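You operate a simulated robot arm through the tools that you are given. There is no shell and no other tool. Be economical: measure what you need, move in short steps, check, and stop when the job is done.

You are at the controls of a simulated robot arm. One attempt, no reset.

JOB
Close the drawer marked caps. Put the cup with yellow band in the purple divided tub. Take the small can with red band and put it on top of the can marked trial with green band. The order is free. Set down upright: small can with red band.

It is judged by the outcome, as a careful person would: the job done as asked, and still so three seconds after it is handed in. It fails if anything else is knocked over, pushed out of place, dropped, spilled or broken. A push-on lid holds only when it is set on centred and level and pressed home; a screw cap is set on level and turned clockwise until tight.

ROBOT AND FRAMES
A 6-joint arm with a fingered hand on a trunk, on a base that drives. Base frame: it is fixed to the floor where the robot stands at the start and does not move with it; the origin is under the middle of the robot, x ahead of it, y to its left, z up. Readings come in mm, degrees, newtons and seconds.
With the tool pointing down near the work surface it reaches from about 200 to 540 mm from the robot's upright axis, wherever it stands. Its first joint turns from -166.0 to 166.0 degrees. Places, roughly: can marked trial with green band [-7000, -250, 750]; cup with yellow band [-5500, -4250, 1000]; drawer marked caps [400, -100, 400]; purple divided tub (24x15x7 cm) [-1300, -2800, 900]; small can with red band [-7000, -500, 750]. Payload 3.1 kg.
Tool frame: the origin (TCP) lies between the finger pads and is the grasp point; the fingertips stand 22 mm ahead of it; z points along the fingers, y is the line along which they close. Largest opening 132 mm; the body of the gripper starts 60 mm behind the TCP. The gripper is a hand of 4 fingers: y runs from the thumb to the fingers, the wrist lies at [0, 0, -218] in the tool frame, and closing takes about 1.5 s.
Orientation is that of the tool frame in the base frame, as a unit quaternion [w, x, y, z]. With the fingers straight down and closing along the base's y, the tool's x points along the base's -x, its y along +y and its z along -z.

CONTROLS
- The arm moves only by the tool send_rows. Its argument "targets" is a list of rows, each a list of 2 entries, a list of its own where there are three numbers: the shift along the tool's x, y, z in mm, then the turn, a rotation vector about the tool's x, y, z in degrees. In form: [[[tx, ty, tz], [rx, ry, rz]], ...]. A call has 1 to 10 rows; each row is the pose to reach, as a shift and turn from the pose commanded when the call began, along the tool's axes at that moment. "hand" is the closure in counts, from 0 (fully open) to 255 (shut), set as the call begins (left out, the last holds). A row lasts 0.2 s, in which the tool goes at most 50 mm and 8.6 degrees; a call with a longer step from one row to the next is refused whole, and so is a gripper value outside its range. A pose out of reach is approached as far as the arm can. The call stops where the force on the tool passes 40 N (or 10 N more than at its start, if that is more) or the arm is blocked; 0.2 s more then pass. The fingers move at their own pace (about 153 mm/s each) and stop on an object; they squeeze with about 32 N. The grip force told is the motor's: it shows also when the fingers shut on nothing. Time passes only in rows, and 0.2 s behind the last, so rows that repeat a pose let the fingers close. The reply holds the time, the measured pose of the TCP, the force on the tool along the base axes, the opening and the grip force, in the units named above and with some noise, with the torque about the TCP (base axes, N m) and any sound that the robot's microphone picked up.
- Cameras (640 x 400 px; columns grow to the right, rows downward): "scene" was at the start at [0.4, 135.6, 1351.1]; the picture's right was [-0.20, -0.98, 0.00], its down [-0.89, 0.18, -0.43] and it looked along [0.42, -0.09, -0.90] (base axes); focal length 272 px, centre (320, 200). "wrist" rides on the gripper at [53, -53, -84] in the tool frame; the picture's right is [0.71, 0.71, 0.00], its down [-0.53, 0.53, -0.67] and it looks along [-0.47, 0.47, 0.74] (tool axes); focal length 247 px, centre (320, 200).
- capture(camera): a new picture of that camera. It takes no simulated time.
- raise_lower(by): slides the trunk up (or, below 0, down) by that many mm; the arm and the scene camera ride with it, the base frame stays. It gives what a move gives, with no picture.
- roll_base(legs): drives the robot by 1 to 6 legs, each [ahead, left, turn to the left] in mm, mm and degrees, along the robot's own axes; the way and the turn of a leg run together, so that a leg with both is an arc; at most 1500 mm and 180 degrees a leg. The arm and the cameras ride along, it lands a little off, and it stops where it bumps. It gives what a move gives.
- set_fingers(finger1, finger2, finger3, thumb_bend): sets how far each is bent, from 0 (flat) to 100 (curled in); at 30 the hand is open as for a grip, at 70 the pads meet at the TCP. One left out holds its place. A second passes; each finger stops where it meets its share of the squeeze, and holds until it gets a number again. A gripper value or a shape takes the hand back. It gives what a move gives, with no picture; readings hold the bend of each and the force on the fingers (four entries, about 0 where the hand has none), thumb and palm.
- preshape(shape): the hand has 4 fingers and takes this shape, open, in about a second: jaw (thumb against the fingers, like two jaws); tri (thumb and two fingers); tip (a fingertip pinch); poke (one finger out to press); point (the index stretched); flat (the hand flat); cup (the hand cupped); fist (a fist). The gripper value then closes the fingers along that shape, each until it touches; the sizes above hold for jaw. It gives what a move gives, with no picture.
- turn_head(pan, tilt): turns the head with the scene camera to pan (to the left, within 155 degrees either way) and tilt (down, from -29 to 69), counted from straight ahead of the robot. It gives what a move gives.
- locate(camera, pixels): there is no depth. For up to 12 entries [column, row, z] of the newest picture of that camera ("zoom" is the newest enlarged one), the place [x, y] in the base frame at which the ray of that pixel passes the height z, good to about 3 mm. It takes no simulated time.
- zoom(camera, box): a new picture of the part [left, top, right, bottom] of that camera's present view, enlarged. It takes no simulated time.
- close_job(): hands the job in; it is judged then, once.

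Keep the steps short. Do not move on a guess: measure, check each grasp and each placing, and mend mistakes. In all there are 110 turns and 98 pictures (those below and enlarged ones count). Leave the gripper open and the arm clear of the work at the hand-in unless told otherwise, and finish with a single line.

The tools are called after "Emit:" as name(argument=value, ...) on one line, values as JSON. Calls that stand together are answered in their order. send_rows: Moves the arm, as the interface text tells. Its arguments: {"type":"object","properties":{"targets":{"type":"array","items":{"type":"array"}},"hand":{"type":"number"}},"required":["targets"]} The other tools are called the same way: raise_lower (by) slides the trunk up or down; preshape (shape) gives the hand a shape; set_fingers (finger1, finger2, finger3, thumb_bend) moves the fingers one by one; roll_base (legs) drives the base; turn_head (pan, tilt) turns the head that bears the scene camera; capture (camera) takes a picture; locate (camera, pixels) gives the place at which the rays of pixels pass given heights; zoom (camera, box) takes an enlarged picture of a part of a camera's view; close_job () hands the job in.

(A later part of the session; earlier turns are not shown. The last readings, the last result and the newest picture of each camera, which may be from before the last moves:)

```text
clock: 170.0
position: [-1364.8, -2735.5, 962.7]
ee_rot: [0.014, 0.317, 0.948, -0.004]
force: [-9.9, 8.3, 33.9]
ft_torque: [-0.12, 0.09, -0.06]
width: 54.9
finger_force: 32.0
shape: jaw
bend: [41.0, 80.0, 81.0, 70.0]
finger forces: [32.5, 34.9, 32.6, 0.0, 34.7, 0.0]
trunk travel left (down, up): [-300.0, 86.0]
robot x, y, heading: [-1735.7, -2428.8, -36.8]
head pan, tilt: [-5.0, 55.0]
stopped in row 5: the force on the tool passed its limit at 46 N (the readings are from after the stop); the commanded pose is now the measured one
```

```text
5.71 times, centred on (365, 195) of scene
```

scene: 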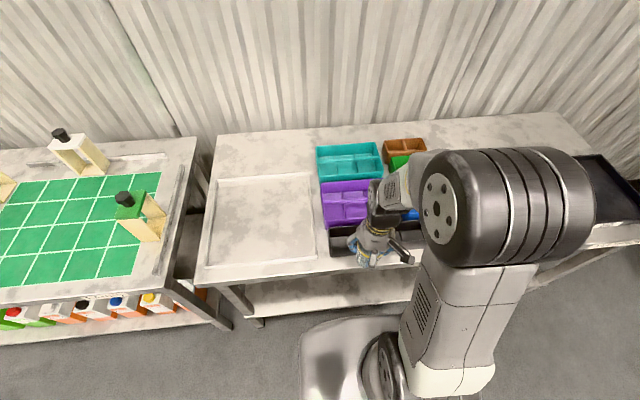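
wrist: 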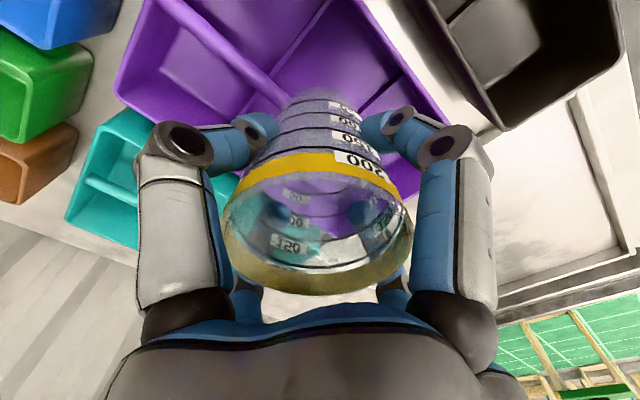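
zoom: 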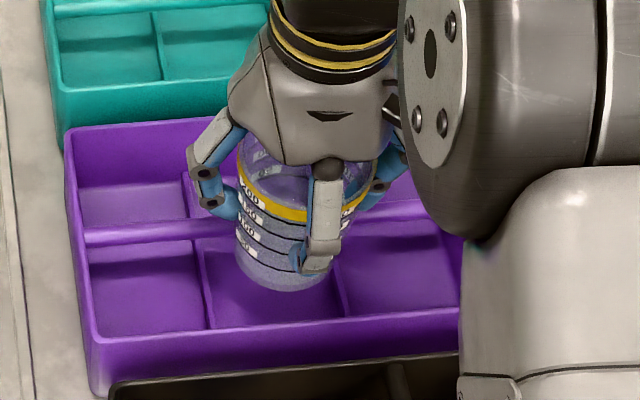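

Contact again at the bar: the rim must be higher (z≈888), which shifts the true slot centre to n≈541. Raise 10, shift 9 more toward the robot, and lower again.

Emit:
send_rows(targets=[[[0, 0, -10], [0, 0, 0]], [[9, 0, -10], [0, 0, 0]], [[9, 0, 0], [0, 0, 0]], [[9, 0, 8], [0, 0, 0]], [[9, 0, 16], [0, 0, 0]], [[9, 0, 24], [0, 0, 0]], [[9, 0, 30], [0, 0, 0]]])

Emit:
zoom(camera="scene", box=[330, 160, 400, 230])

```text
clock: 171.1
position: [-1371.6, -2729.5, 958.2]
ee_rot: [0.016, 0.316, 0.949, -0.003]
force: [-15.1, 11.0, 42.2]
ft_torque: [-0.16, -0.19, -0.02]
width: 55.3
finger_force: 31.0
shape: jaw
bend: [41.0, 81.0, 83.0, 70.0]
finger forces: [32.0, 35.8, 35.0, 0.0, 34.7, 0.0]
trunk travel left (down, up): [-300.0, 86.0]
robot x, y, heading: [-1739.8, -2435.9, -36.5]
head pan, tilt: [-5.0, 55.0]
stopped in row 5: the force on the tool passed its limit at 52 N (the readings are from after the stop); the commanded pose is now the measured one
```

```text
5.71 times, centred on (365, 195) of scene
```

zoom: 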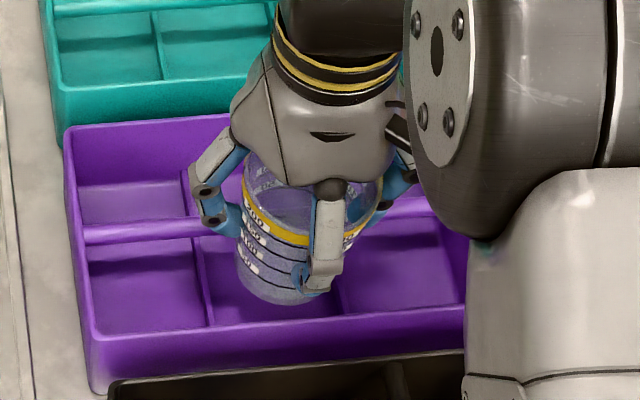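

The far-side finger (reaching lower than the nominal tip) is hitting the bar. Raise and look; I'll likely regrip higher.

Emit:
send_rows(targets=[[[0, 0, -20], [0, 0, 0]], [[0, 0, -45], [0, 0, 0]], [[0, 0, -45], [0, 0, 0]]])

Emit:
capture(camera="wrist")

Emit:
locate(camera="scene", pixels=[[265, 230, 820], [290, 230, 820], [312, 215, 820], [210, 215, 820], [317, 258, 820]])

```text
clock: 171.9
position: [-1368.9, -2731.6, 998.8]
ee_rot: [0.011, 0.317, 0.948, -0.003]
force: [-0.8, 0.2, -0.6]
ft_torque: [0.03, 0.03, 0.0]
width: 54.7
finger_force: 32.1
shape: jaw
bend: [42.0, 80.0, 81.0, 70.0]
finger forces: [28.6, 33.6, 30.4, 0.0, 33.3, 0.0]
trunk travel left (down, up): [-300.0, 86.0]
robot x, y, heading: [-1738.5, -2428.8, -36.5]
head pan, tilt: [-5.0, 55.0]
```

```text
37 pictures are left
```

wrist: 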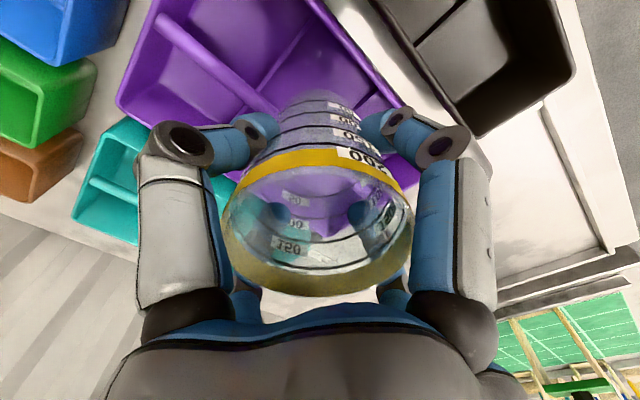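

```text
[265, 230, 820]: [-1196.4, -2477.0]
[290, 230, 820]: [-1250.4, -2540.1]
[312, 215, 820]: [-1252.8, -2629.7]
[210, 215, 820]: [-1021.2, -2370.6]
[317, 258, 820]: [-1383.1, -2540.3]
```

Cup intact. Set it down on the flat tray area to the left, at about (-1250,-2540), to regrip near the rim.

Emit:
send_rows(targets=[[[4, 45, 0], [0, 0, 0]], [[8, 90, 0], [0, 0, 0]], [[12, 135, 0], [0, 0, 0]], [[16, 180, 0], [0, 0, 0]], [[20, 224, 0], [0, 0, 0]], [[20, 224, 35], [0, 0, 0]], [[20, 224, 70], [0, 0, 0]], [[20, 224, 85], [0, 0, 0]], [[20, 224, 85], [0, 0, 0]]])

Emit:
zoom(camera="scene", box=[240, 150, 350, 260])

```text
clock: 173.9
position: [-1249.7, -2542.7, 914.0]
ee_rot: [0.013, 0.315, 0.949, -0.004]
force: [-0.1, 0.6, -0.9]
ft_torque: [0.02, 0.0, 0.0]
width: 54.8
finger_force: 32.6
shape: jaw
bend: [42.0, 80.0, 81.0, 70.0]
finger forces: [28.6, 33.4, 30.4, 0.0, 33.2, 0.1]
trunk travel left (down, up): [-300.0, 86.0]
robot x, y, heading: [-1739.1, -2427.7, -36.8]
head pan, tilt: [-5.0, 55.0]
```

```text
3.64 times, centred on (295, 205) of scene
```

zoom: 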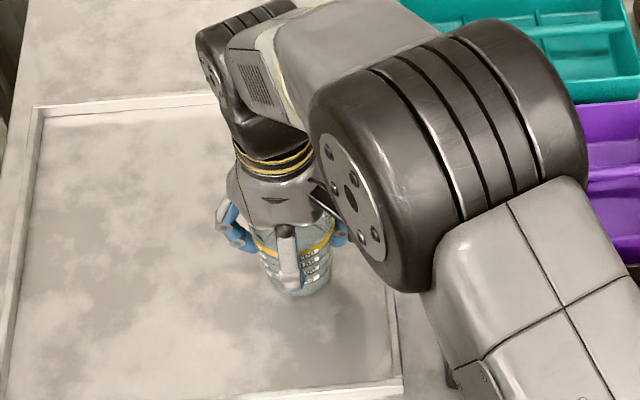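

Lower in small steps until the cup touches.

Emit:
send_rows(targets=[[[0, 0, 4], [0, 0, 0]], [[0, 0, 8], [0, 0, 0]], [[0, 0, 12], [0, 0, 0]], [[0, 0, 16], [0, 0, 0]], [[0, 0, 20], [0, 0, 0]], [[0, 0, 24], [0, 0, 0]], [[0, 0, 28], [0, 0, 0]], [[0, 0, 32], [0, 0, 0]], [[0, 0, 36], [0, 0, 0]], [[0, 0, 40], [0, 0, 0]]])

```text
clock: 174.7
position: [-1247.5, -2541.7, 908.8]
ee_rot: [0.02, 0.316, 0.949, -0.003]
force: [-5.1, 1.9, 21.9]
ft_torque: [0.05, 0.53, -0.01]
width: 55.1
finger_force: 32.5
shape: jaw
bend: [81.0, 80.0, 41.0, 70.0]
finger forces: [35.2, 33.9, 30.3, 0.0, 35.3, 0.0]
trunk travel left (down, up): [-300.0, 86.0]
robot x, y, heading: [-1733.5, -2430.8, -37.0]
head pan, tilt: [-5.0, 55.0]
stopped in row 4: the force on the tool passed its limit at 44 N (the readings are from after the stop); the commanded pose is now the measured one
```

Cup is on the tray. Open, then raise 27 mm and level the tool.

Emit:
send_rows(targets=[[[0, 0, -2], [0, 0, 0]], [[0, 0, -2], [0, 0, 0]], [[0, 0, -2], [0, 0, 0]], [[0, 0, -2], [0, 0, 0]], [[0, 0, -2], [0, 0, 0]], [[0, 0, -14], [0.4, 2.3, 0]], [[0, 0, -27], [0.4, 2.3, 0]], [[0, 0, -27], [0.4, 2.3, 0]]], hand=0)

Emit:
capture(camera="wrist")

```text
clock: 176.5
position: [-1247.0, -2541.3, 933.6]
ee_rot: [-0.003, 0.317, 0.948, 0.0]
force: [1.1, 0.3, -0.3]
ft_torque: [0.04, 0.01, 0.03]
width: 132.0
finger_force: 0.0
shape: jaw
bend: [30.0, 30.0, 30.0, 30.0]
finger forces: [0.0, 0.0, 0.0, 0.0, 0.0, 0.0]
trunk travel left (down, up): [-300.0, 86.0]
robot x, y, heading: [-1733.8, -2431.1, -36.8]
head pan, tilt: [-5.0, 55.0]
```

```text
35 pictures are left
```

wrist: 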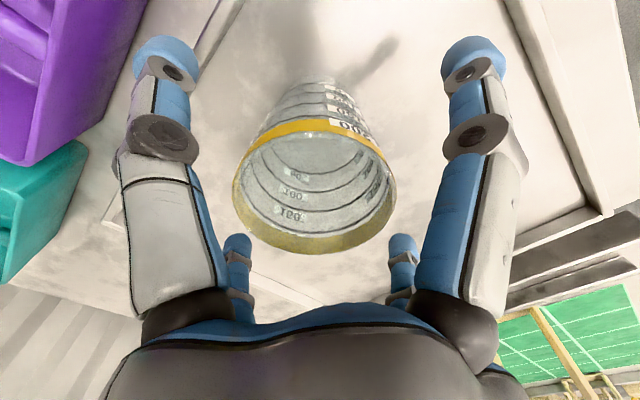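

Rim is about level with the TCP. Raise 9 mm more and close near the rim.

Emit:
send_rows(targets=[[[-1, 0, -9], [0, 0, 0]], [[-1, 0, -9], [0, 0, 0]]])

Emit:
send_rows(targets=[[[0, 0, 0], [0, 0, 0]], [[0, 0, 0], [0, 0, 0]], [[0, 0, 0], [0, 0, 0]], [[0, 0, 0], [0, 0, 0]], [[0, 0, 0], [0, 0, 0]], [[0, 0, 0], [0, 0, 0]], [[0, 0, 0], [0, 0, 0]], [[0, 0, 0], [0, 0, 0]]], hand=255)

Emit:
send_rows(targets=[[[0, 0, -15], [0, 0, 0]], [[0, 0, -50], [0, 0, 0]], [[0, 0, -80], [0, 0, 0]], [[0, 0, -80], [0, 0, 0]]])

Emit:
capture(camera="wrist")

Emit:
zoom(camera="scene", box=[230, 120, 370, 220])

```text
clock: 177.1
position: [-1247.1, -2541.7, 941.6]
ee_rot: [-0.003, 0.316, 0.949, 0.0]
force: [0.3, 0.0, -0.1]
ft_torque: [0.02, 0.05, -0.03]
width: 131.8
finger_force: 0.0
shape: jaw
bend: [30.0, 30.0, 30.0, 30.0]
finger forces: [0.0, 0.0, 0.0, 0.0, 0.1, 0.0]
trunk travel left (down, up): [-300.0, 86.0]
robot x, y, heading: [-1736.0, -2426.5, -36.8]
head pan, tilt: [-5.0, 55.0]
```

```text
clock: 178.9
position: [-1244.1, -2543.0, 942.6]
ee_rot: [-0.003, 0.317, 0.948, 0.0]
force: [0.0, 0.1, 0.1]
ft_torque: [-0.03, 0.02, 0.04]
width: 57.6
finger_force: 32.6
shape: jaw
bend: [40.0, 42.0, 40.0, 70.0]
finger forces: [29.1, 29.0, 29.1, 0.1, 29.3, 0.0]
trunk travel left (down, up): [-300.0, 86.0]
robot x, y, heading: [-1737.8, -2432.1, -36.7]
head pan, tilt: [-5.0, 55.0]
```

```text
clock: 179.9
position: [-1244.7, -2542.7, 1019.6]
ee_rot: [-0.004, 0.317, 0.949, 0.0]
force: [-0.4, -0.6, -0.6]
ft_torque: [0.0, -0.01, 0.01]
width: 57.5
finger_force: 31.6
shape: jaw
bend: [40.0, 42.0, 40.0, 70.0]
finger forces: [29.0, 29.1, 29.1, 0.0, 29.3, 0.1]
trunk travel left (down, up): [-300.0, 86.0]
robot x, y, heading: [-1735.5, -2429.7, -36.6]
head pan, tilt: [-5.0, 55.0]
```

```text
34 pictures are left
```

wrist: 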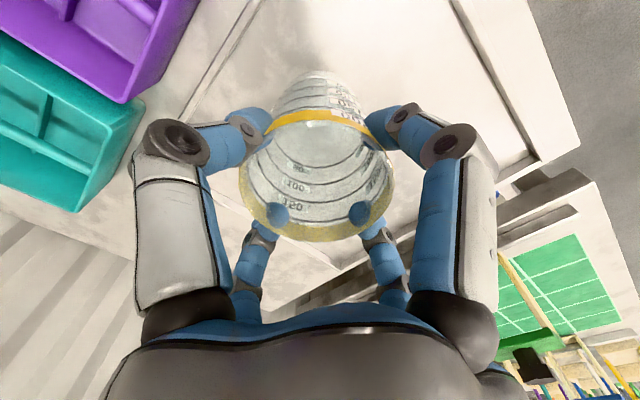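

```text
4.00 times, centred on (300, 170) of scene
```

zoom: 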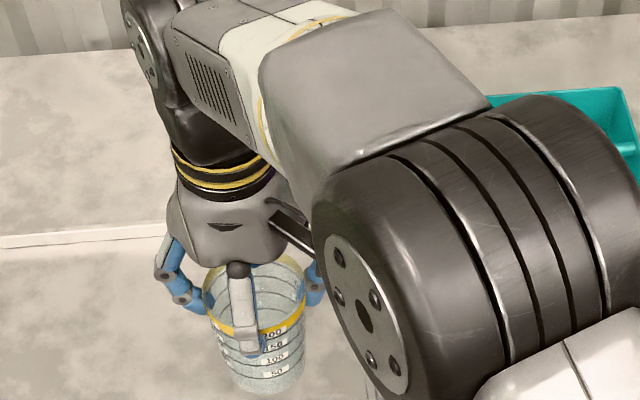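

Good high grip (tips at the yellow band). Raise 35 and carry back over the slot (n≈541, t≈-3008).

Emit:
send_rows(targets=[[[0, 0, -35], [0, 0, 0]], [[-2, -45, -35], [0, 0, 0]], [[-4, -90, -35], [0, 0, 0]], [[-6, -135, -35], [0, 0, 0]], [[-8, -180, -35], [0, 0, 0]], [[-11, -227, -35], [0, 0, 0]], [[-11, -227, -35], [0, 0, 0]]])

Emit:
zoom(camera="scene", box=[325, 140, 405, 230])

```text
clock: 181.5
position: [-1371.6, -2730.4, 1055.6]
ee_rot: [-0.002, 0.316, 0.949, 0.0]
force: [0.4, 0.6, -0.7]
ft_torque: [0.03, -0.01, -0.01]
width: 57.5
finger_force: 32.0
shape: jaw
bend: [40.0, 42.0, 40.0, 70.0]
finger forces: [29.2, 29.1, 29.2, 0.0, 29.4, 0.1]
trunk travel left (down, up): [-300.0, 86.0]
robot x, y, heading: [-1737.8, -2427.5, -36.7]
head pan, tilt: [-5.0, 55.0]
```

```text
4.44 times, centred on (365, 185) of scene
```

zoom: 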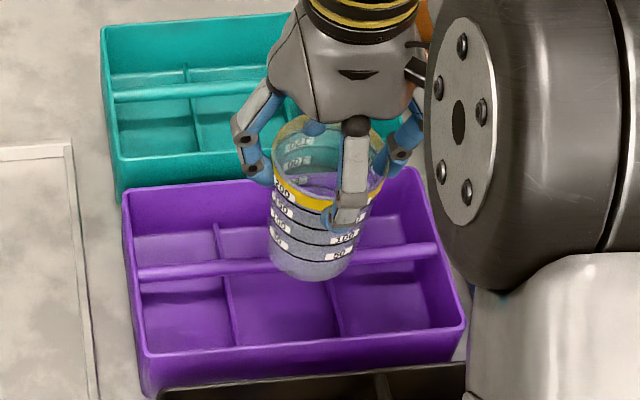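

Lower to just above the rim (TCP≈1018) and check alignment visually.

Emit:
send_rows(targets=[[[0, 0, 20], [0, 0, 0]], [[0, 0, 37], [0, 0, 0]], [[0, 0, 37], [0, 0, 0]]])

Emit:
zoom(camera="scene", box=[335, 165, 395, 225])

Emit:
capture(camera="wrist")

```text
clock: 182.3
position: [-1371.5, -2732.4, 1019.6]
ee_rot: [-0.002, 0.316, 0.949, 0.001]
force: [-0.8, -0.4, -1.1]
ft_torque: [0.03, 0.0, 0.02]
width: 57.4
finger_force: 32.3
shape: jaw
bend: [40.0, 42.0, 40.0, 70.0]
finger forces: [29.0, 29.1, 29.2, 0.0, 29.5, 0.0]
trunk travel left (down, up): [-300.0, 86.0]
robot x, y, heading: [-1735.9, -2431.8, -36.4]
head pan, tilt: [-5.0, 55.0]
```

```text
6.67 times, centred on (365, 195) of scene
```

zoom: 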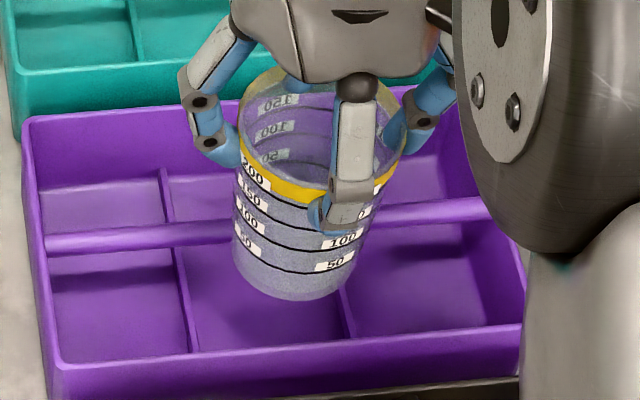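

```text
30 pictures are left
```

wrist: 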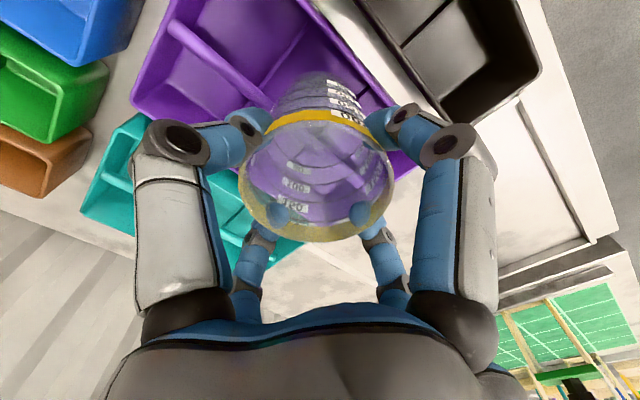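

The cup bottom is close to the bar, with ~35 px spare at the front. Shift 7 mm toward the robot and lower slowly.

Emit:
send_rows(targets=[[[7, 0, 0], [0, 0, 0]], [[7, 0, 6], [0, 0, 0]], [[7, 0, 12], [0, 0, 0]], [[7, 0, 18], [0, 0, 0]], [[7, 0, 24], [0, 0, 0]], [[7, 0, 30], [0, 0, 0]], [[7, 0, 36], [0, 0, 0]], [[7, 0, 42], [0, 0, 0]]])

Emit:
zoom(camera="scene", box=[335, 165, 395, 225])

```text
clock: 184.1
position: [-1379.8, -2726.2, 976.6]
ee_rot: [-0.003, 0.317, 0.949, 0.001]
force: [1.0, -1.6, -1.0]
ft_torque: [-0.08, -0.07, 0.01]
width: 57.2
finger_force: 32.0
shape: jaw
bend: [40.0, 42.0, 40.0, 70.0]
finger forces: [29.1, 29.1, 29.6, 0.0, 29.4, 0.0]
trunk travel left (down, up): [-300.0, 86.0]
robot x, y, heading: [-1731.4, -2431.7, -36.9]
head pan, tilt: [-5.0, 55.0]
```

```text
6.67 times, centred on (365, 195) of scene
```

zoom: 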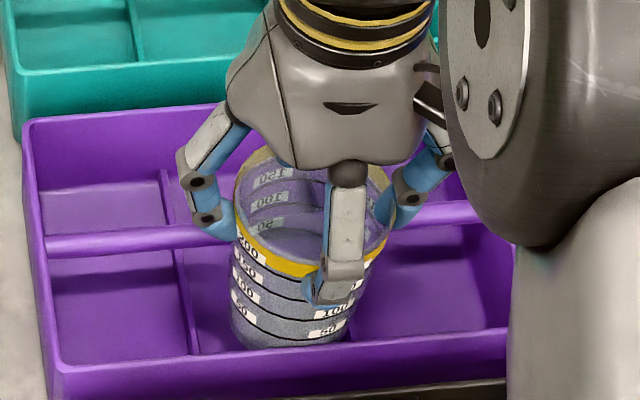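

It is going in with almost no force. Continue down.

Emit:
send_rows(targets=[[[-1, 0, 5], [0, 0, 0]], [[-1, 0, 10], [0, 0, 0]], [[-1, 0, 15], [0, 0, 0]], [[-1, 0, 20], [0, 0, 0]], [[-1, 0, 25], [0, 0, 0]], [[-1, 0, 28], [0, 0, 0]]])

Emit:
zoom(camera="scene", box=[335, 165, 395, 225])

```text
clock: 185.5
position: [-1377.6, -2727.1, 948.0]
ee_rot: [-0.002, 0.316, 0.949, 0.001]
force: [0.5, -0.2, 0.0]
ft_torque: [0.02, 0.02, 0.03]
width: 57.7
finger_force: 32.1
shape: jaw
bend: [40.0, 42.0, 40.0, 70.0]
finger forces: [29.4, 29.1, 29.3, 0.0, 29.4, 0.0]
trunk travel left (down, up): [-300.0, 86.0]
robot x, y, heading: [-1733.7, -2429.9, -36.6]
head pan, tilt: [-5.0, 55.0]
```

```text
6.67 times, centred on (365, 195) of scene
```

zoom: 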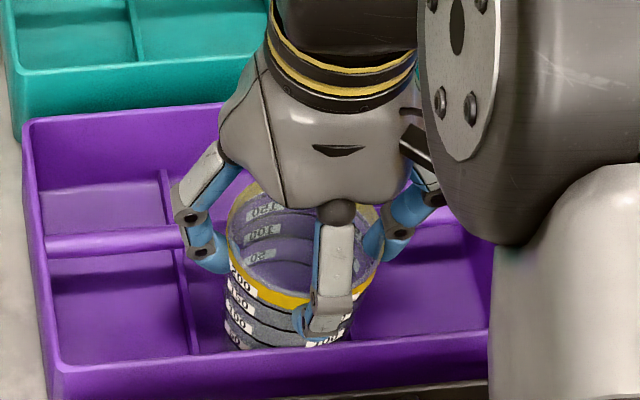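

Almost on the tub floor. Lower 3 mm more, then open and rise.

Emit:
send_rows(targets=[[[0, 0, 2], [0, 0, 0]], [[0, 0, 3], [0, 0, 0]]])

Emit:
send_rows(targets=[[[0, 0, 0], [0, 0, 0]], [[0, 0, 0], [0, 0, 0]], [[0, 0, 0], [0, 0, 0]], [[0, 0, 0], [0, 0, 0]], [[0, 0, -10], [0, 0, 0]], [[0, 0, -40], [0, 0, 0]], [[0, 0, -80], [0, 0, 0]], [[0, 0, -110], [0, 0, 0]], [[0, 0, -110], [0, 0, 0]]], hand=90)

Emit:
zoom(camera="scene", box=[320, 140, 410, 240])

```text
clock: 186.1
position: [-1377.9, -2727.8, 946.1]
ee_rot: [-0.002, 0.317, 0.948, 0.001]
force: [-0.5, 0.1, -0.4]
ft_torque: [-0.01, 0.03, -0.01]
width: 57.6
finger_force: 31.9
shape: jaw
bend: [40.0, 42.0, 40.0, 70.0]
finger forces: [29.4, 29.1, 29.3, 0.0, 29.4, 0.0]
trunk travel left (down, up): [-300.0, 86.0]
robot x, y, heading: [-1732.8, -2429.8, -36.9]
head pan, tilt: [-5.0, 55.0]
```

```text
clock: 188.1
position: [-1377.0, -2727.3, 1055.7]
ee_rot: [-0.003, 0.317, 0.949, 0.001]
force: [-1.2, -0.2, 0.1]
ft_torque: [-0.02, 0.0, -0.01]
width: 85.0
finger_force: 0.1
shape: jaw
bend: [30.0, 30.0, 30.0, 70.0]
finger forces: [0.1, 0.1, 0.0, 0.1, 0.1, 0.0]
trunk travel left (down, up): [-300.0, 86.0]
robot x, y, heading: [-1737.4, -2432.3, -36.4]
head pan, tilt: [-5.0, 55.0]
```

```text
4.00 times, centred on (365, 190) of scene
```

zoom: 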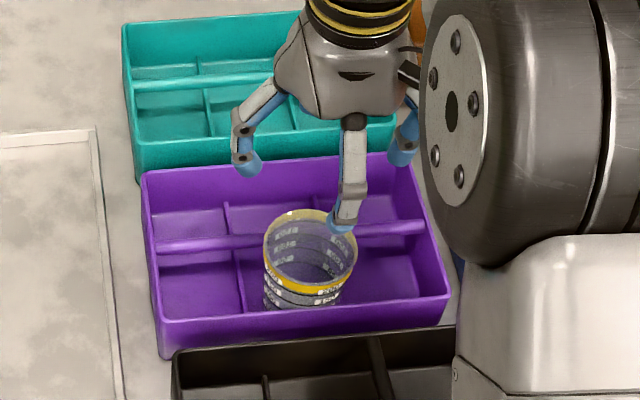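

Cup stands upright in the purple tub. Retract the arm, then head back up the aisle (turn +90 to face +t) toward the open lane, because hoses block the direct way to the cans.

Emit:
send_rows(targets=[[[45, 0, 0], [0, 0, 0]], [[90, 0, 0], [0, 0, 0]], [[135, 0, 0], [0, 0, 0]], [[180, 0, 0], [0, 0, 0]], [[200, 0, 0], [0, 0, 0]], [[200, 0, 0], [0, 0, 0]]], hand=0)

Emit:
roll_base(legs=[[-70, 0, 0], [0, 0, 90], [1500, 0, 0]])

```text
clock: 189.5
position: [-1536.9, -2608.8, 1056.0]
ee_rot: [-0.001, 0.317, 0.948, 0.001]
force: [0.4, -0.8, 0.5]
ft_torque: [0.03, 0.01, 0.02]
width: 132.2
finger_force: 0.1
shape: jaw
bend: [30.0, 30.0, 30.0, 30.0]
finger forces: [0.0, 0.1, 0.1, 0.0, 0.0, 0.0]
trunk travel left (down, up): [-300.0, 86.0]
robot x, y, heading: [-1736.7, -2430.1, -36.7]
head pan, tilt: [-5.0, 55.0]
```

```text
clock: 201.5
position: [-693.2, -988.3, 1055.6]
ee_rot: [-0.001, -0.44, 0.898, -0.001]
force: [0.2, 0.7, -0.6]
ft_torque: [0.0, 0.0, 0.0]
width: 131.7
finger_force: 0.0
shape: jaw
bend: [30.0, 30.0, 30.0, 30.0]
finger forces: [0.0, 0.1, 0.1, 0.0, 0.0, 0.0]
trunk travel left (down, up): [-300.0, 86.0]
robot x, y, heading: [-874.3, -1183.9, 52.3]
head pan, tilt: [-5.0, 55.0]
```

Emit:
roll_base(legs=[[1270, 0, 0], [0, 0, 90.5], [1500, 0, 0]])

Emit:
turn_head(pan=15, tilt=20)

Emit:
capture(camera="scene")

```text
clock: 218.8
position: [-1480.2, 933.1, 1055.9]
ee_rot: [0.001, 0.945, -0.326, 0.003]
force: [-0.4, 0.8, 0.7]
ft_torque: [0.03, -0.01, 0.01]
width: 131.9
finger_force: 0.1
shape: jaw
bend: [30.0, 30.0, 30.0, 30.0]
finger forces: [0.1, 0.1, 0.1, 0.1, 0.0, 0.1]
trunk travel left (down, up): [-300.0, 86.0]
robot x, y, heading: [-1285.1, 748.8, 142.0]
head pan, tilt: [-5.0, 55.0]
```

```text
clock: 219.8
position: [-1480.0, 931.7, 1056.7]
ee_rot: [0.001, 0.945, -0.326, 0.002]
force: [-0.5, -0.1, 0.7]
ft_torque: [0.0, 0.0, -0.02]
width: 131.7
finger_force: 0.1
shape: jaw
bend: [30.0, 30.0, 30.0, 30.0]
finger forces: [0.1, 0.0, 0.0, 0.0, 0.0, 0.1]
trunk travel left (down, up): [-300.0, 86.0]
robot x, y, heading: [-1286.7, 749.3, 142.3]
head pan, tilt: [15.0, 20.0]
```

```text
26 pictures are left
```

scene: 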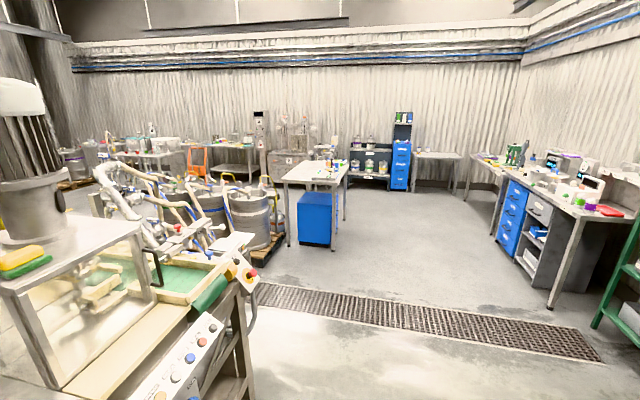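

Measure floor points: white table legs, wall units, keg pallet, and cart.

Emit:
locate(camera="scene", pixels=[[290, 246, 0], [336, 250, 0], [346, 218, 0], [262, 262, 0], [282, 238, 0], [408, 192, 0], [352, 187, 0], [320, 185, 0], [260, 178, 0], [182, 175, 0], [185, 150, 600], [120, 155, 700]])

Emit:
zoom(camera="scene", box=[60, 100, 380, 280])

```text
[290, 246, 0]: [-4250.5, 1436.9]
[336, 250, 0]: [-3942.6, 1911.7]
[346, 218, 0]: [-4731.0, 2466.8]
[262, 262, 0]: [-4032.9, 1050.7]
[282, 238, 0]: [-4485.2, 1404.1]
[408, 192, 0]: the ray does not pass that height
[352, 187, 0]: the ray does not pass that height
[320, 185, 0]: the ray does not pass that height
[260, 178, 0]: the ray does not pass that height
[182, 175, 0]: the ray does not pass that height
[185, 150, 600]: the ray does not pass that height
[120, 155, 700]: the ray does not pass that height
```

```text
2.00 times, centred on (220, 190) of scene
```

zoom: 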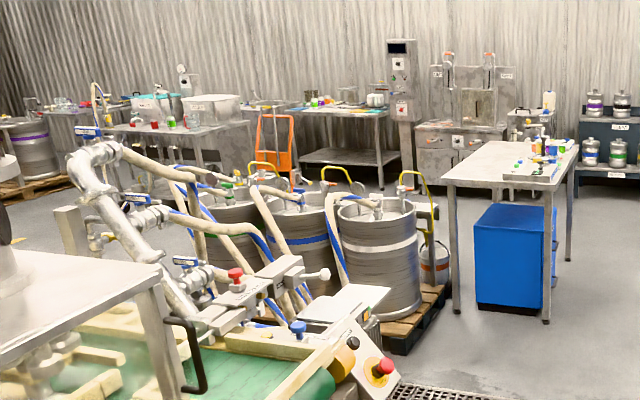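

The way is clear to the right of the white table. Drive 4000 straight across the drain, then look left.

Emit:
roll_base(legs=[[0, 0, 0.8], [1500, 0, 0], [1500, 0, 0], [1100, 0, 0]])

Emit:
turn_head(pan=75, tilt=25)

Emit:
capture(camera="scene")

```text
clock: 239.7
position: [-4695.3, 3426.6, 1056.9]
ee_rot: [0.002, 0.943, -0.332, 0.003]
force: [-0.9, 0.2, 0.0]
ft_torque: [-0.03, -0.03, 0.01]
width: 132.0
finger_force: 0.0
shape: jaw
bend: [30.0, 30.0, 30.0, 30.0]
finger forces: [0.0, 0.0, 0.1, 0.0, 0.0, 0.0]
trunk travel left (down, up): [-300.0, 86.0]
robot x, y, heading: [-4497.5, 3243.7, 141.6]
head pan, tilt: [15.0, 20.0]
```

```text
clock: 241.0
position: [-4696.3, 3426.6, 1056.0]
ee_rot: [0.0, 0.943, -0.332, 0.002]
force: [-0.1, -0.6, 0.1]
ft_torque: [-0.02, 0.03, 0.01]
width: 132.0
finger_force: 0.0
shape: jaw
bend: [30.0, 30.0, 30.0, 30.0]
finger forces: [0.0, 0.0, 0.0, 0.0, 0.0, 0.0]
trunk travel left (down, up): [-300.0, 86.0]
robot x, y, heading: [-4502.8, 3241.7, 141.4]
head pan, tilt: [75.0, 25.0]
```

```text
24 pictures are left
```

scene: 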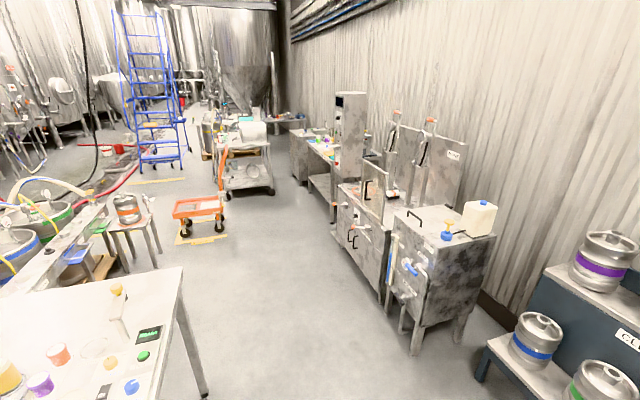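

Clear lane toward the cart at (250,150). Measure lane edges.

Emit:
locate(camera="scene", pixels=[[205, 395, 0], [414, 352, 0], [388, 300, 0], [334, 222, 0], [300, 183, 0], [226, 230, 0], [182, 243, 0], [272, 192, 0], [224, 194, 0], [158, 255, 0], [220, 215, 0]])

Emit:
zoom(camera="scene", box=[160, 90, 360, 250])

```text
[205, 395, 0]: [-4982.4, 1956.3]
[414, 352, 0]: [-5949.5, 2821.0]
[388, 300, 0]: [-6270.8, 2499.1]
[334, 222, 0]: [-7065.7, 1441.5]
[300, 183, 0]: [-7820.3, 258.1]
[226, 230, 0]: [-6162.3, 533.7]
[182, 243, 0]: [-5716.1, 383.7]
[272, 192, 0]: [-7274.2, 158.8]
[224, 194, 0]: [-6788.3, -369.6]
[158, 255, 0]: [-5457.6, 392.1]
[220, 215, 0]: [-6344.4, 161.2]
```

```text
2.50 times, centred on (260, 170) of scene
```

zoom: 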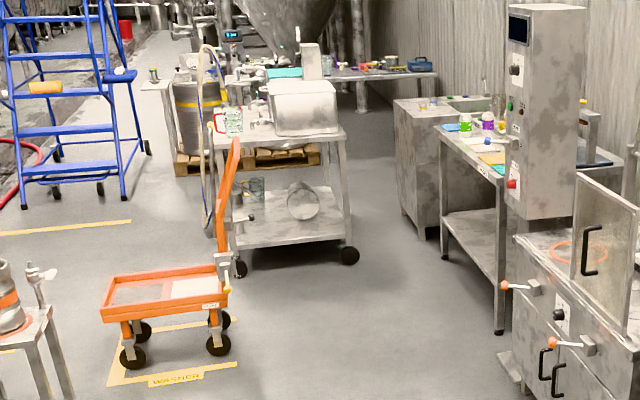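

Cart front is at t≈-4300, n -5208..-5915. Turn +91.5 to face -t, offset to n≈-5700, and drive ~3600 to it.

Emit:
roll_base(legs=[[0, 0, 91.4], [0, -130, 0], [1500, 0, 0], [1500, 0, 0]])

Emit:
turn_head(pan=3, tilt=40)

Emit:
capture(camera="scene")

```text
clock: 260.2
position: [-6670.7, 773.4, 1055.6]
ee_rot: [-0.001, 0.899, 0.437, 0.001]
force: [0.4, -0.4, -0.1]
ft_torque: [-0.01, 0.01, -0.03]
width: 132.0
finger_force: 0.1
shape: jaw
bend: [30.0, 30.0, 30.0, 30.0]
finger forces: [0.1, 0.1, 0.0, 0.1, 0.0, 0.0]
trunk travel left (down, up): [-300.0, 86.0]
robot x, y, heading: [-6487.1, 969.8, -128.3]
head pan, tilt: [75.0, 25.0]
```

```text
clock: 261.6
position: [-6672.0, 772.8, 1056.2]
ee_rot: [-0.002, 0.899, 0.437, 0.001]
force: [-1.0, -0.3, 1.3]
ft_torque: [0.0, -0.03, -0.03]
width: 131.5
finger_force: 0.1
shape: jaw
bend: [30.0, 30.0, 30.0, 30.0]
finger forces: [0.0, 0.0, 0.0, 0.1, 0.0, 0.1]
trunk travel left (down, up): [-300.0, 86.0]
robot x, y, heading: [-6489.6, 964.9, -128.2]
head pan, tilt: [3.0, 40.0]
```

```text
22 pictures are left
```

scene: 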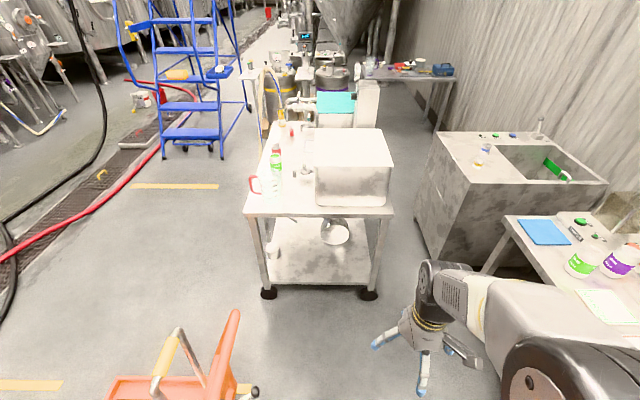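

Zoom on the cart's left edge objects.

Emit:
zoom(camera="scene", box=[235, 100, 345, 215])

Emit:
locate(camera="zoom", pixels=[[150, 200, 680], [40, 385, 650], [235, 320, 650]])

Emit:
locate(camera="scene", pixels=[[268, 298, 0], [369, 298, 0], [245, 215, 650], [394, 215, 650], [277, 125, 650], [276, 180, 680], [290, 133, 680], [155, 395, 0], [232, 315, 900]])

```text
3.48 times, centred on (290, 158) of scene
```

zoom: 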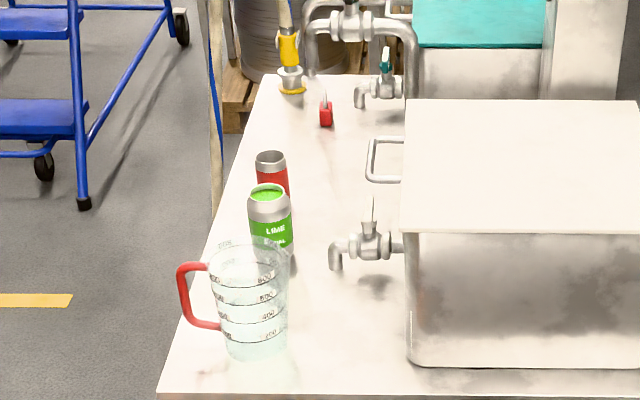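

```text
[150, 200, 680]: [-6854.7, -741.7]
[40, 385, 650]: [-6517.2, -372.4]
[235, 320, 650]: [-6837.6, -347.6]
```

```text
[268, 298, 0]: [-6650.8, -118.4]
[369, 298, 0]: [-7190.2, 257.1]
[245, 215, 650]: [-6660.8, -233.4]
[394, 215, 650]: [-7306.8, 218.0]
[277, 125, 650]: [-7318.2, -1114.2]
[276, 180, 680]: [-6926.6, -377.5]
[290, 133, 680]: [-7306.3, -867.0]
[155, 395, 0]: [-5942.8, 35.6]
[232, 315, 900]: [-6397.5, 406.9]
```

Order from the front: glass jug, green LIME TRIAL can, red small can, all along the cart's left edge. Measure them at z=700.

Emit:
locate(camera="zoom", pixels=[[272, 250, 700], [275, 205, 700], [252, 350, 700], [165, 390, 700], [268, 192, 800], [271, 158, 800], [258, 85, 700], [248, 245, 850], [180, 265, 800], [335, 260, 750], [250, 215, 750], [292, 215, 750]])

```text
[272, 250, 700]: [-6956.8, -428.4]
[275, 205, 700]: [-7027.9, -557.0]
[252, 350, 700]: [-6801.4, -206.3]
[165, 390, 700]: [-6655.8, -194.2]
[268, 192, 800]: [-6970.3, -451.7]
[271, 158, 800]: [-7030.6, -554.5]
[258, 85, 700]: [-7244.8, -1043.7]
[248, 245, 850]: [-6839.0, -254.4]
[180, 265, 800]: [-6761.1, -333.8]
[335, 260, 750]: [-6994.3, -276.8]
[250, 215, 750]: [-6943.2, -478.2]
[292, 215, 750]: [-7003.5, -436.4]
```

The cans are best reached from the cart's left (drain) side. I need to see whether I can pass between the orange trolley and the cart; look left-ahead.

Emit:
turn_head(pan=35, tilt=48)

Emit:
capture(camera="scene")

```text
clock: 262.6
position: [-6671.3, 772.7, 1056.2]
ee_rot: [-0.001, 0.899, 0.438, 0.001]
force: [-0.5, 0.3, -0.3]
ft_torque: [0.02, 0.02, 0.0]
width: 131.9
finger_force: 0.1
shape: jaw
bend: [30.0, 30.0, 30.0, 30.0]
finger forces: [0.0, 0.1, 0.0, 0.1, 0.0, 0.0]
trunk travel left (down, up): [-300.0, 86.0]
robot x, y, heading: [-6488.3, 968.2, -127.8]
head pan, tilt: [35.0, 48.0]
```

```text
20 pictures are left
```

scene: 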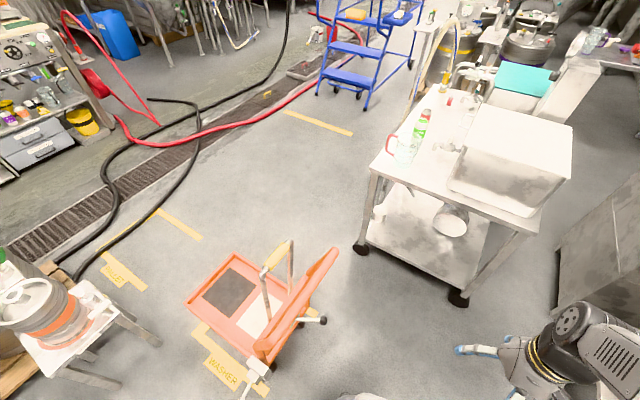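

Emit:
locate(camera="scene", pixels=[[360, 252, 0], [457, 305, 0], [335, 250, 900], [335, 250, 800], [320, 320, 100], [265, 358, 300], [188, 298, 300], [237, 254, 300], [310, 300, 300], [377, 170, 700], [430, 95, 700], [150, 345, 0]])

```text
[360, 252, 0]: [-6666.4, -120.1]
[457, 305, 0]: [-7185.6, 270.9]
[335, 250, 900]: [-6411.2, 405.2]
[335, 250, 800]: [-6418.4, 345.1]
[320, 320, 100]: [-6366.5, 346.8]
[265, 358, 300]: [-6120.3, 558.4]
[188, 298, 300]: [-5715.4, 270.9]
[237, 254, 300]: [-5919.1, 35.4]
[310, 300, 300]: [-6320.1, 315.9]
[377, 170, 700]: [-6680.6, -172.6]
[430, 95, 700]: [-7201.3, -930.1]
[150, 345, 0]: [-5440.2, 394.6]
```

Gap between trolley (t≥-3540) and cart (t≤-4096) is ≈556 mm, robot ≈430 wide: passable at t≈-3818. Turn to heading 143 first, then shift left 700.

Emit:
roll_base(legs=[[0, 0, -89.1], [0, 699, 0]])

```text
clock: 270.1
position: [-7087.7, 571.8, 1056.0]
ee_rot: [0.0, 0.954, -0.3, 0.002]
force: [0.4, -0.4, 0.1]
ft_torque: [-0.05, 0.05, 0.04]
width: 131.8
finger_force: 0.2
shape: jaw
bend: [30.0, 30.0, 30.0, 30.0]
finger forces: [0.1, 0.1, 0.0, 0.0, 0.0, 0.0]
trunk travel left (down, up): [-300.0, 86.0]
robot x, y, heading: [-6883.8, 399.0, 145.4]
head pan, tilt: [35.0, 48.0]
```

Pose n=-5746, t=-3811. Correct heading -2.3°, then back 450 and check.

Emit:
roll_base(legs=[[0, 0, -2.2], [-420, 0, 0]])

```text
clock: 273.2
position: [-6740.3, 347.8, 1054.7]
ee_rot: [0.0, 0.944, -0.331, 0.002]
force: [0.2, -0.1, 0.4]
ft_torque: [0.02, 0.0, 0.0]
width: 131.9
finger_force: 0.1
shape: jaw
bend: [30.0, 30.0, 30.0, 30.0]
finger forces: [0.0, 0.0, 0.0, 0.0, 0.0, 0.0]
trunk travel left (down, up): [-300.0, 86.0]
robot x, y, heading: [-6549.4, 165.2, 141.6]
head pan, tilt: [35.0, 48.0]
stopped in leg 2: the robot was blocked; the commanded pose is now the measured one
```

Blocked. Look back-right toward the trolley to see what touched.

Emit:
turn_head(pan=-120, tilt=60)

Emit:
capture(camera="scene")

Emit:
turn_head(pan=130, tilt=55)

Emit:
capture(camera="scene")

```text
clock: 275.6
position: [-6742.5, 347.8, 1055.5]
ee_rot: [0.001, 0.944, -0.33, 0.002]
force: [-0.4, 1.1, -1.0]
ft_torque: [0.0, 0.01, 0.0]
width: 131.6
finger_force: 0.1
shape: jaw
bend: [30.0, 30.0, 30.0, 30.0]
finger forces: [0.0, 0.1, 0.0, 0.1, 0.0, 0.0]
trunk travel left (down, up): [-300.0, 86.0]
robot x, y, heading: [-6547.3, 165.8, 141.7]
head pan, tilt: [-120.0, 60.0]
```

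```text
19 pictures are left
```

scene: 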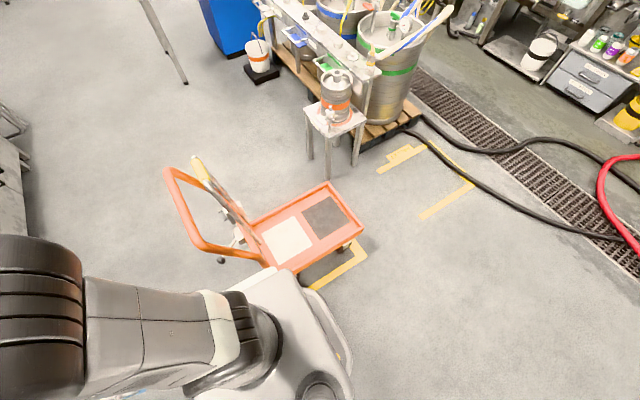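

```text
clock: 279.1
position: [-6742.4, 346.9, 1056.7]
ee_rot: [0.0, 0.944, -0.33, 0.002]
force: [0.0, -0.3, 1.0]
ft_torque: [0.0, -0.01, 0.0]
width: 131.7
finger_force: 0.1
shape: jaw
bend: [30.0, 30.0, 30.0, 30.0]
finger forces: [0.1, 0.0, 0.0, 0.0, 0.0, 0.0]
trunk travel left (down, up): [-300.0, 86.0]
robot x, y, heading: [-6552.7, 164.5, 141.7]
head pan, tilt: [130.0, 55.0]
```

```text
18 pictures are left
```

scene: 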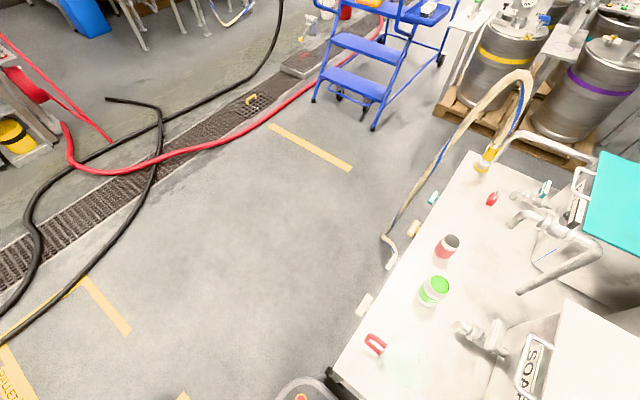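

The rear-right corner met the trolley's corner. Pull ahead 25, straighten heading, shift left 32, then back again slowly.

Emit:
roll_base(legs=[[25, 0, 0], [0, 32, 1.5], [-200, 0, 0]])

```text
clock: 280.3
position: [-6765.5, 358.4, 1057.2]
ee_rot: [0.0, 0.945, -0.327, 0.001]
force: [-0.2, 0.2, -0.5]
ft_torque: [0.02, 0.03, 0.01]
width: 132.0
finger_force: 0.0
shape: jaw
bend: [30.0, 30.0, 30.0, 30.0]
finger forces: [0.1, 0.0, 0.0, 0.1, 0.0, 0.0]
trunk travel left (down, up): [-300.0, 86.0]
robot x, y, heading: [-6567.2, 180.1, 142.3]
head pan, tilt: [130.0, 55.0]
stopped in leg 2: the robot was blocked; the commanded pose is now the measured one
```

Emit:
roll_base(legs=[[60, 0, 0], [0, 30, 0]])

```text
clock: 281.7
position: [-6817.7, 390.5, 1056.1]
ee_rot: [-0.002, 0.945, -0.327, 0.002]
force: [-1.1, -0.2, -0.1]
ft_torque: [0.01, 0.0, 0.0]
width: 131.7
finger_force: 0.1
shape: jaw
bend: [30.0, 30.0, 30.0, 30.0]
finger forces: [0.0, 0.0, 0.1, 0.0, 0.0, 0.0]
trunk travel left (down, up): [-300.0, 86.0]
robot x, y, heading: [-6620.9, 208.2, 141.7]
head pan, tilt: [130.0, 55.0]
stopped in leg 2: the robot was blocked; the commanded pose is now the measured one
```

Left is blocked too, so find out exactly what's touching: enlarge the left-rear corner by the cart and look straight at the sides.

Emit:
turn_head(pan=115, tilt=69)

Emit:
capture(camera="scene")

```text
clock: 282.4
position: [-6817.0, 391.0, 1057.0]
ee_rot: [0.0, 0.945, -0.327, 0.002]
force: [-0.2, 0.9, 0.2]
ft_torque: [0.0, 0.03, 0.01]
width: 131.7
finger_force: 0.2
shape: jaw
bend: [30.0, 30.0, 30.0, 30.0]
finger forces: [0.0, 0.0, 0.1, 0.0, 0.0, 0.0]
trunk travel left (down, up): [-300.0, 86.0]
robot x, y, heading: [-6620.0, 213.4, 142.2]
head pan, tilt: [115.0, 68.8]
```

```text
17 pictures are left
```

scene: 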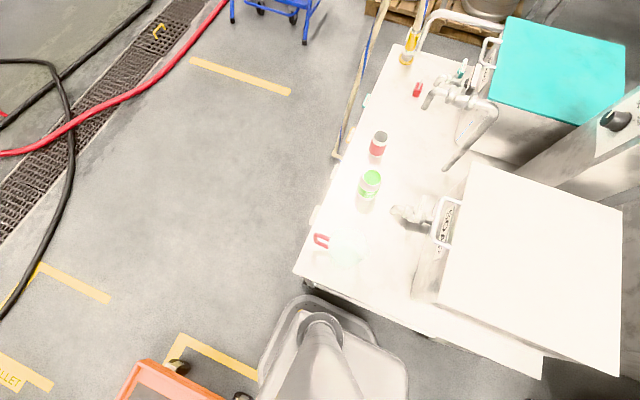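

Measure from this view: gap points and the cans (good steep view).

Emit:
locate(camera="scene", pixels=[[243, 397, 0], [178, 367, 100], [178, 367, 300], [297, 272, 700], [308, 287, 100], [292, 300, 100], [371, 176, 800], [371, 176, 850], [381, 137, 800], [381, 137, 850], [368, 205, 700], [360, 150, 700]])

```text
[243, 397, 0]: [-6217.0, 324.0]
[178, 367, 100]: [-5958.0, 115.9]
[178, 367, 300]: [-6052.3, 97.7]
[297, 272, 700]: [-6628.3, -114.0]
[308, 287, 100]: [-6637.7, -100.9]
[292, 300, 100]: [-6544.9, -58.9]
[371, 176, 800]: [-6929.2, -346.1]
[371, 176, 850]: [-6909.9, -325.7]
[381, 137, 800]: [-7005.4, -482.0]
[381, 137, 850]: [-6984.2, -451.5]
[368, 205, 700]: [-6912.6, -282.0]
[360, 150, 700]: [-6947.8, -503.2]
```

Both the cart and trolley are aligned at ≈145° (not 143°), and the cart top is at z≈777. Re-aligned, the gap (~535) should pass the base (~485). Pull ahead 260, align to 145°.

Emit:
roll_base(legs=[[260, 0, 0], [0, 0, 3]])

```text
clock: 284.7
position: [-7030.5, 539.2, 1055.9]
ee_rot: [-0.001, 0.953, -0.302, 0.002]
force: [-0.4, -0.4, -0.6]
ft_torque: [0.03, -0.01, -0.01]
width: 131.7
finger_force: 0.0
shape: jaw
bend: [30.0, 30.0, 30.0, 30.0]
finger forces: [0.0, 0.0, 0.1, 0.0, 0.1, 0.1]
trunk travel left (down, up): [-300.0, 86.0]
robot x, y, heading: [-6824.3, 367.9, 145.2]
head pan, tilt: [115.0, 68.8]
```

Aligned at 145.2°. Shift left 22 to centre in the gap, then back 350.

Emit:
roll_base(legs=[[0, 22, 0], [-350, 0, 0]])

```text
clock: 285.6
position: [-7037.1, 529.7, 1057.1]
ee_rot: [-0.001, 0.953, -0.302, 0.003]
force: [0.6, -0.9, 0.1]
ft_torque: [0.01, -0.01, 0.03]
width: 131.9
finger_force: 0.0
shape: jaw
bend: [30.0, 30.0, 30.0, 30.0]
finger forces: [0.0, 0.0, 0.0, 0.0, 0.0, 0.0]
trunk travel left (down, up): [-300.0, 86.0]
robot x, y, heading: [-6832.3, 359.0, 145.1]
head pan, tilt: [115.0, 68.8]
stopped in leg 1: the robot was blocked; the commanded pose is now the measured one
```

Left limit here is w≈-3628; right limit ≈-3609. Shift right 9 and back in small legs.

Emit:
roll_base(legs=[[0, -9, 0], [-200, 0, 0], [-100, 0, 0]])

```text
clock: 288.2
position: [-6785.2, 367.9, 1056.0]
ee_rot: [0.0, 0.953, -0.303, 0.002]
force: [0.5, -1.2, 0.2]
ft_torque: [0.01, 0.03, 0.01]
width: 131.8
finger_force: 0.1
shape: jaw
bend: [30.0, 30.0, 30.0, 30.0]
finger forces: [0.0, 0.0, 0.0, 0.0, 0.1, 0.1]
trunk travel left (down, up): [-300.0, 86.0]
robot x, y, heading: [-6581.2, 194.7, 145.0]
head pan, tilt: [115.0, 68.8]
```

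Passing so far (w=-3618). Continue back in small legs.

Emit:
roll_base(legs=[[-120, 0, 0], [-120, 0, 0]])

```text
clock: 290.3
position: [-6587.9, 229.0, 1057.1]
ee_rot: [-0.001, 0.954, -0.301, 0.002]
force: [-0.5, -0.5, -0.2]
ft_torque: [0.01, 0.02, 0.01]
width: 131.6
finger_force: 0.1
shape: jaw
bend: [30.0, 30.0, 30.0, 30.0]
finger forces: [0.1, 0.0, 0.0, 0.0, 0.1, 0.1]
trunk travel left (down, up): [-300.0, 86.0]
robot x, y, heading: [-6382.2, 57.7, 145.3]
head pan, tilt: [115.0, 68.8]
```

Through the gap. Back 290 more, then left ~340 as a first step, and look.

Emit:
roll_base(legs=[[-290, 0, 0], [0, 350, 0]])

Emit:
turn_head(pan=20, tilt=50)

Emit:
capture(camera="scene")

```text
clock: 292.6
position: [-6347.0, 58.5, 1055.9]
ee_rot: [0.0, 0.953, -0.302, 0.002]
force: [-0.1, -0.8, 0.1]
ft_torque: [-0.01, 0.0, 0.01]
width: 132.0
finger_force: 0.1
shape: jaw
bend: [30.0, 30.0, 30.0, 30.0]
finger forces: [0.0, 0.0, 0.2, 0.0, 0.1, 0.1]
trunk travel left (down, up): [-300.0, 86.0]
robot x, y, heading: [-6141.5, -112.8, 145.3]
head pan, tilt: [115.0, 68.8]
stopped in leg 2: the robot was blocked; the commanded pose is now the measured one
```

```text
clock: 294.3
position: [-6346.3, 58.0, 1055.7]
ee_rot: [0.001, 0.954, -0.301, 0.002]
force: [-0.8, -0.1, -0.1]
ft_torque: [0.01, 0.03, 0.01]
width: 132.1
finger_force: 0.1
shape: jaw
bend: [30.0, 30.0, 30.0, 30.0]
finger forces: [0.0, 0.0, 0.0, 0.0, 0.0, 0.0]
trunk travel left (down, up): [-300.0, 86.0]
robot x, y, heading: [-6142.4, -114.7, 145.0]
head pan, tilt: [20.0, 50.0]
```

```text
16 pictures are left
```

scene: 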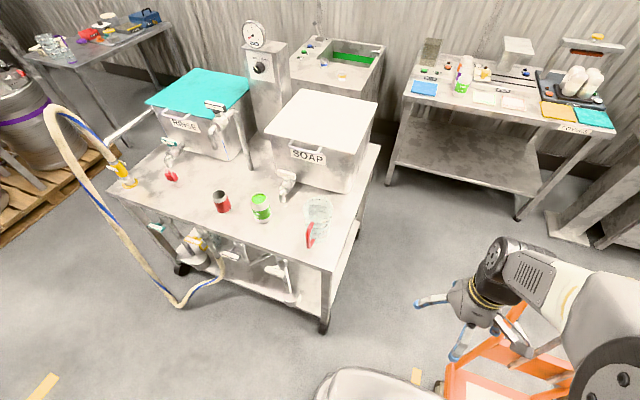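

Good view: red can at (221,202), green at (261,207). Left motion blocked; check the left side and wheel positions.

Emit:
locate(camera="scene", pixels=[[323, 332, 0], [182, 272, 0], [221, 195, 865], [221, 212, 777], [260, 198, 880], [262, 222, 777], [115, 200, 777], [328, 270, 777], [178, 305, 0], [150, 275, 300]])

Emit:
turn_head(pan=100, tilt=60)

Emit:
capture(camera="scene")

```text
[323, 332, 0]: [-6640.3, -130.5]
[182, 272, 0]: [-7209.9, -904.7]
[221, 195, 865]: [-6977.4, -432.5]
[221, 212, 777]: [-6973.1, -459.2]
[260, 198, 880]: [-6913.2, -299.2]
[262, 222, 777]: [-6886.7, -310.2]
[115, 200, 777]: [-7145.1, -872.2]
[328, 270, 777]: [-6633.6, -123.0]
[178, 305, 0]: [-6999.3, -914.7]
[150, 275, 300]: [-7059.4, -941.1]
```

```text
clock: 295.8
position: [-6346.2, 57.4, 1055.6]
ee_rot: [0.0, 0.954, -0.301, 0.002]
force: [-0.5, 0.4, -0.9]
ft_torque: [-0.02, -0.01, 0.06]
width: 131.9
finger_force: 0.1
shape: jaw
bend: [30.0, 30.0, 30.0, 30.0]
finger forces: [0.1, 0.0, 0.0, 0.0, 0.0, 0.1]
trunk travel left (down, up): [-300.0, 86.0]
robot x, y, heading: [-6142.2, -111.8, 145.3]
head pan, tilt: [100.0, 60.0]
```

```text
15 pictures are left
```

scene: 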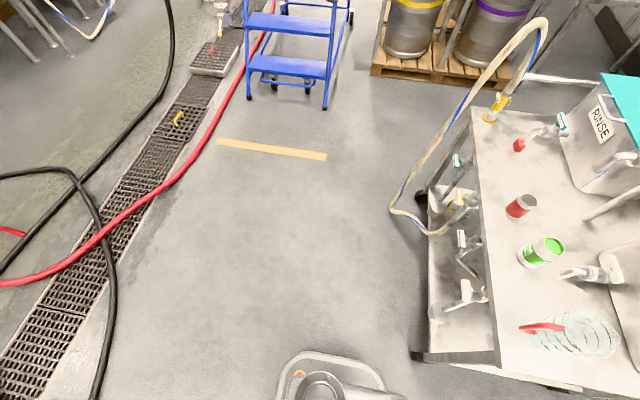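

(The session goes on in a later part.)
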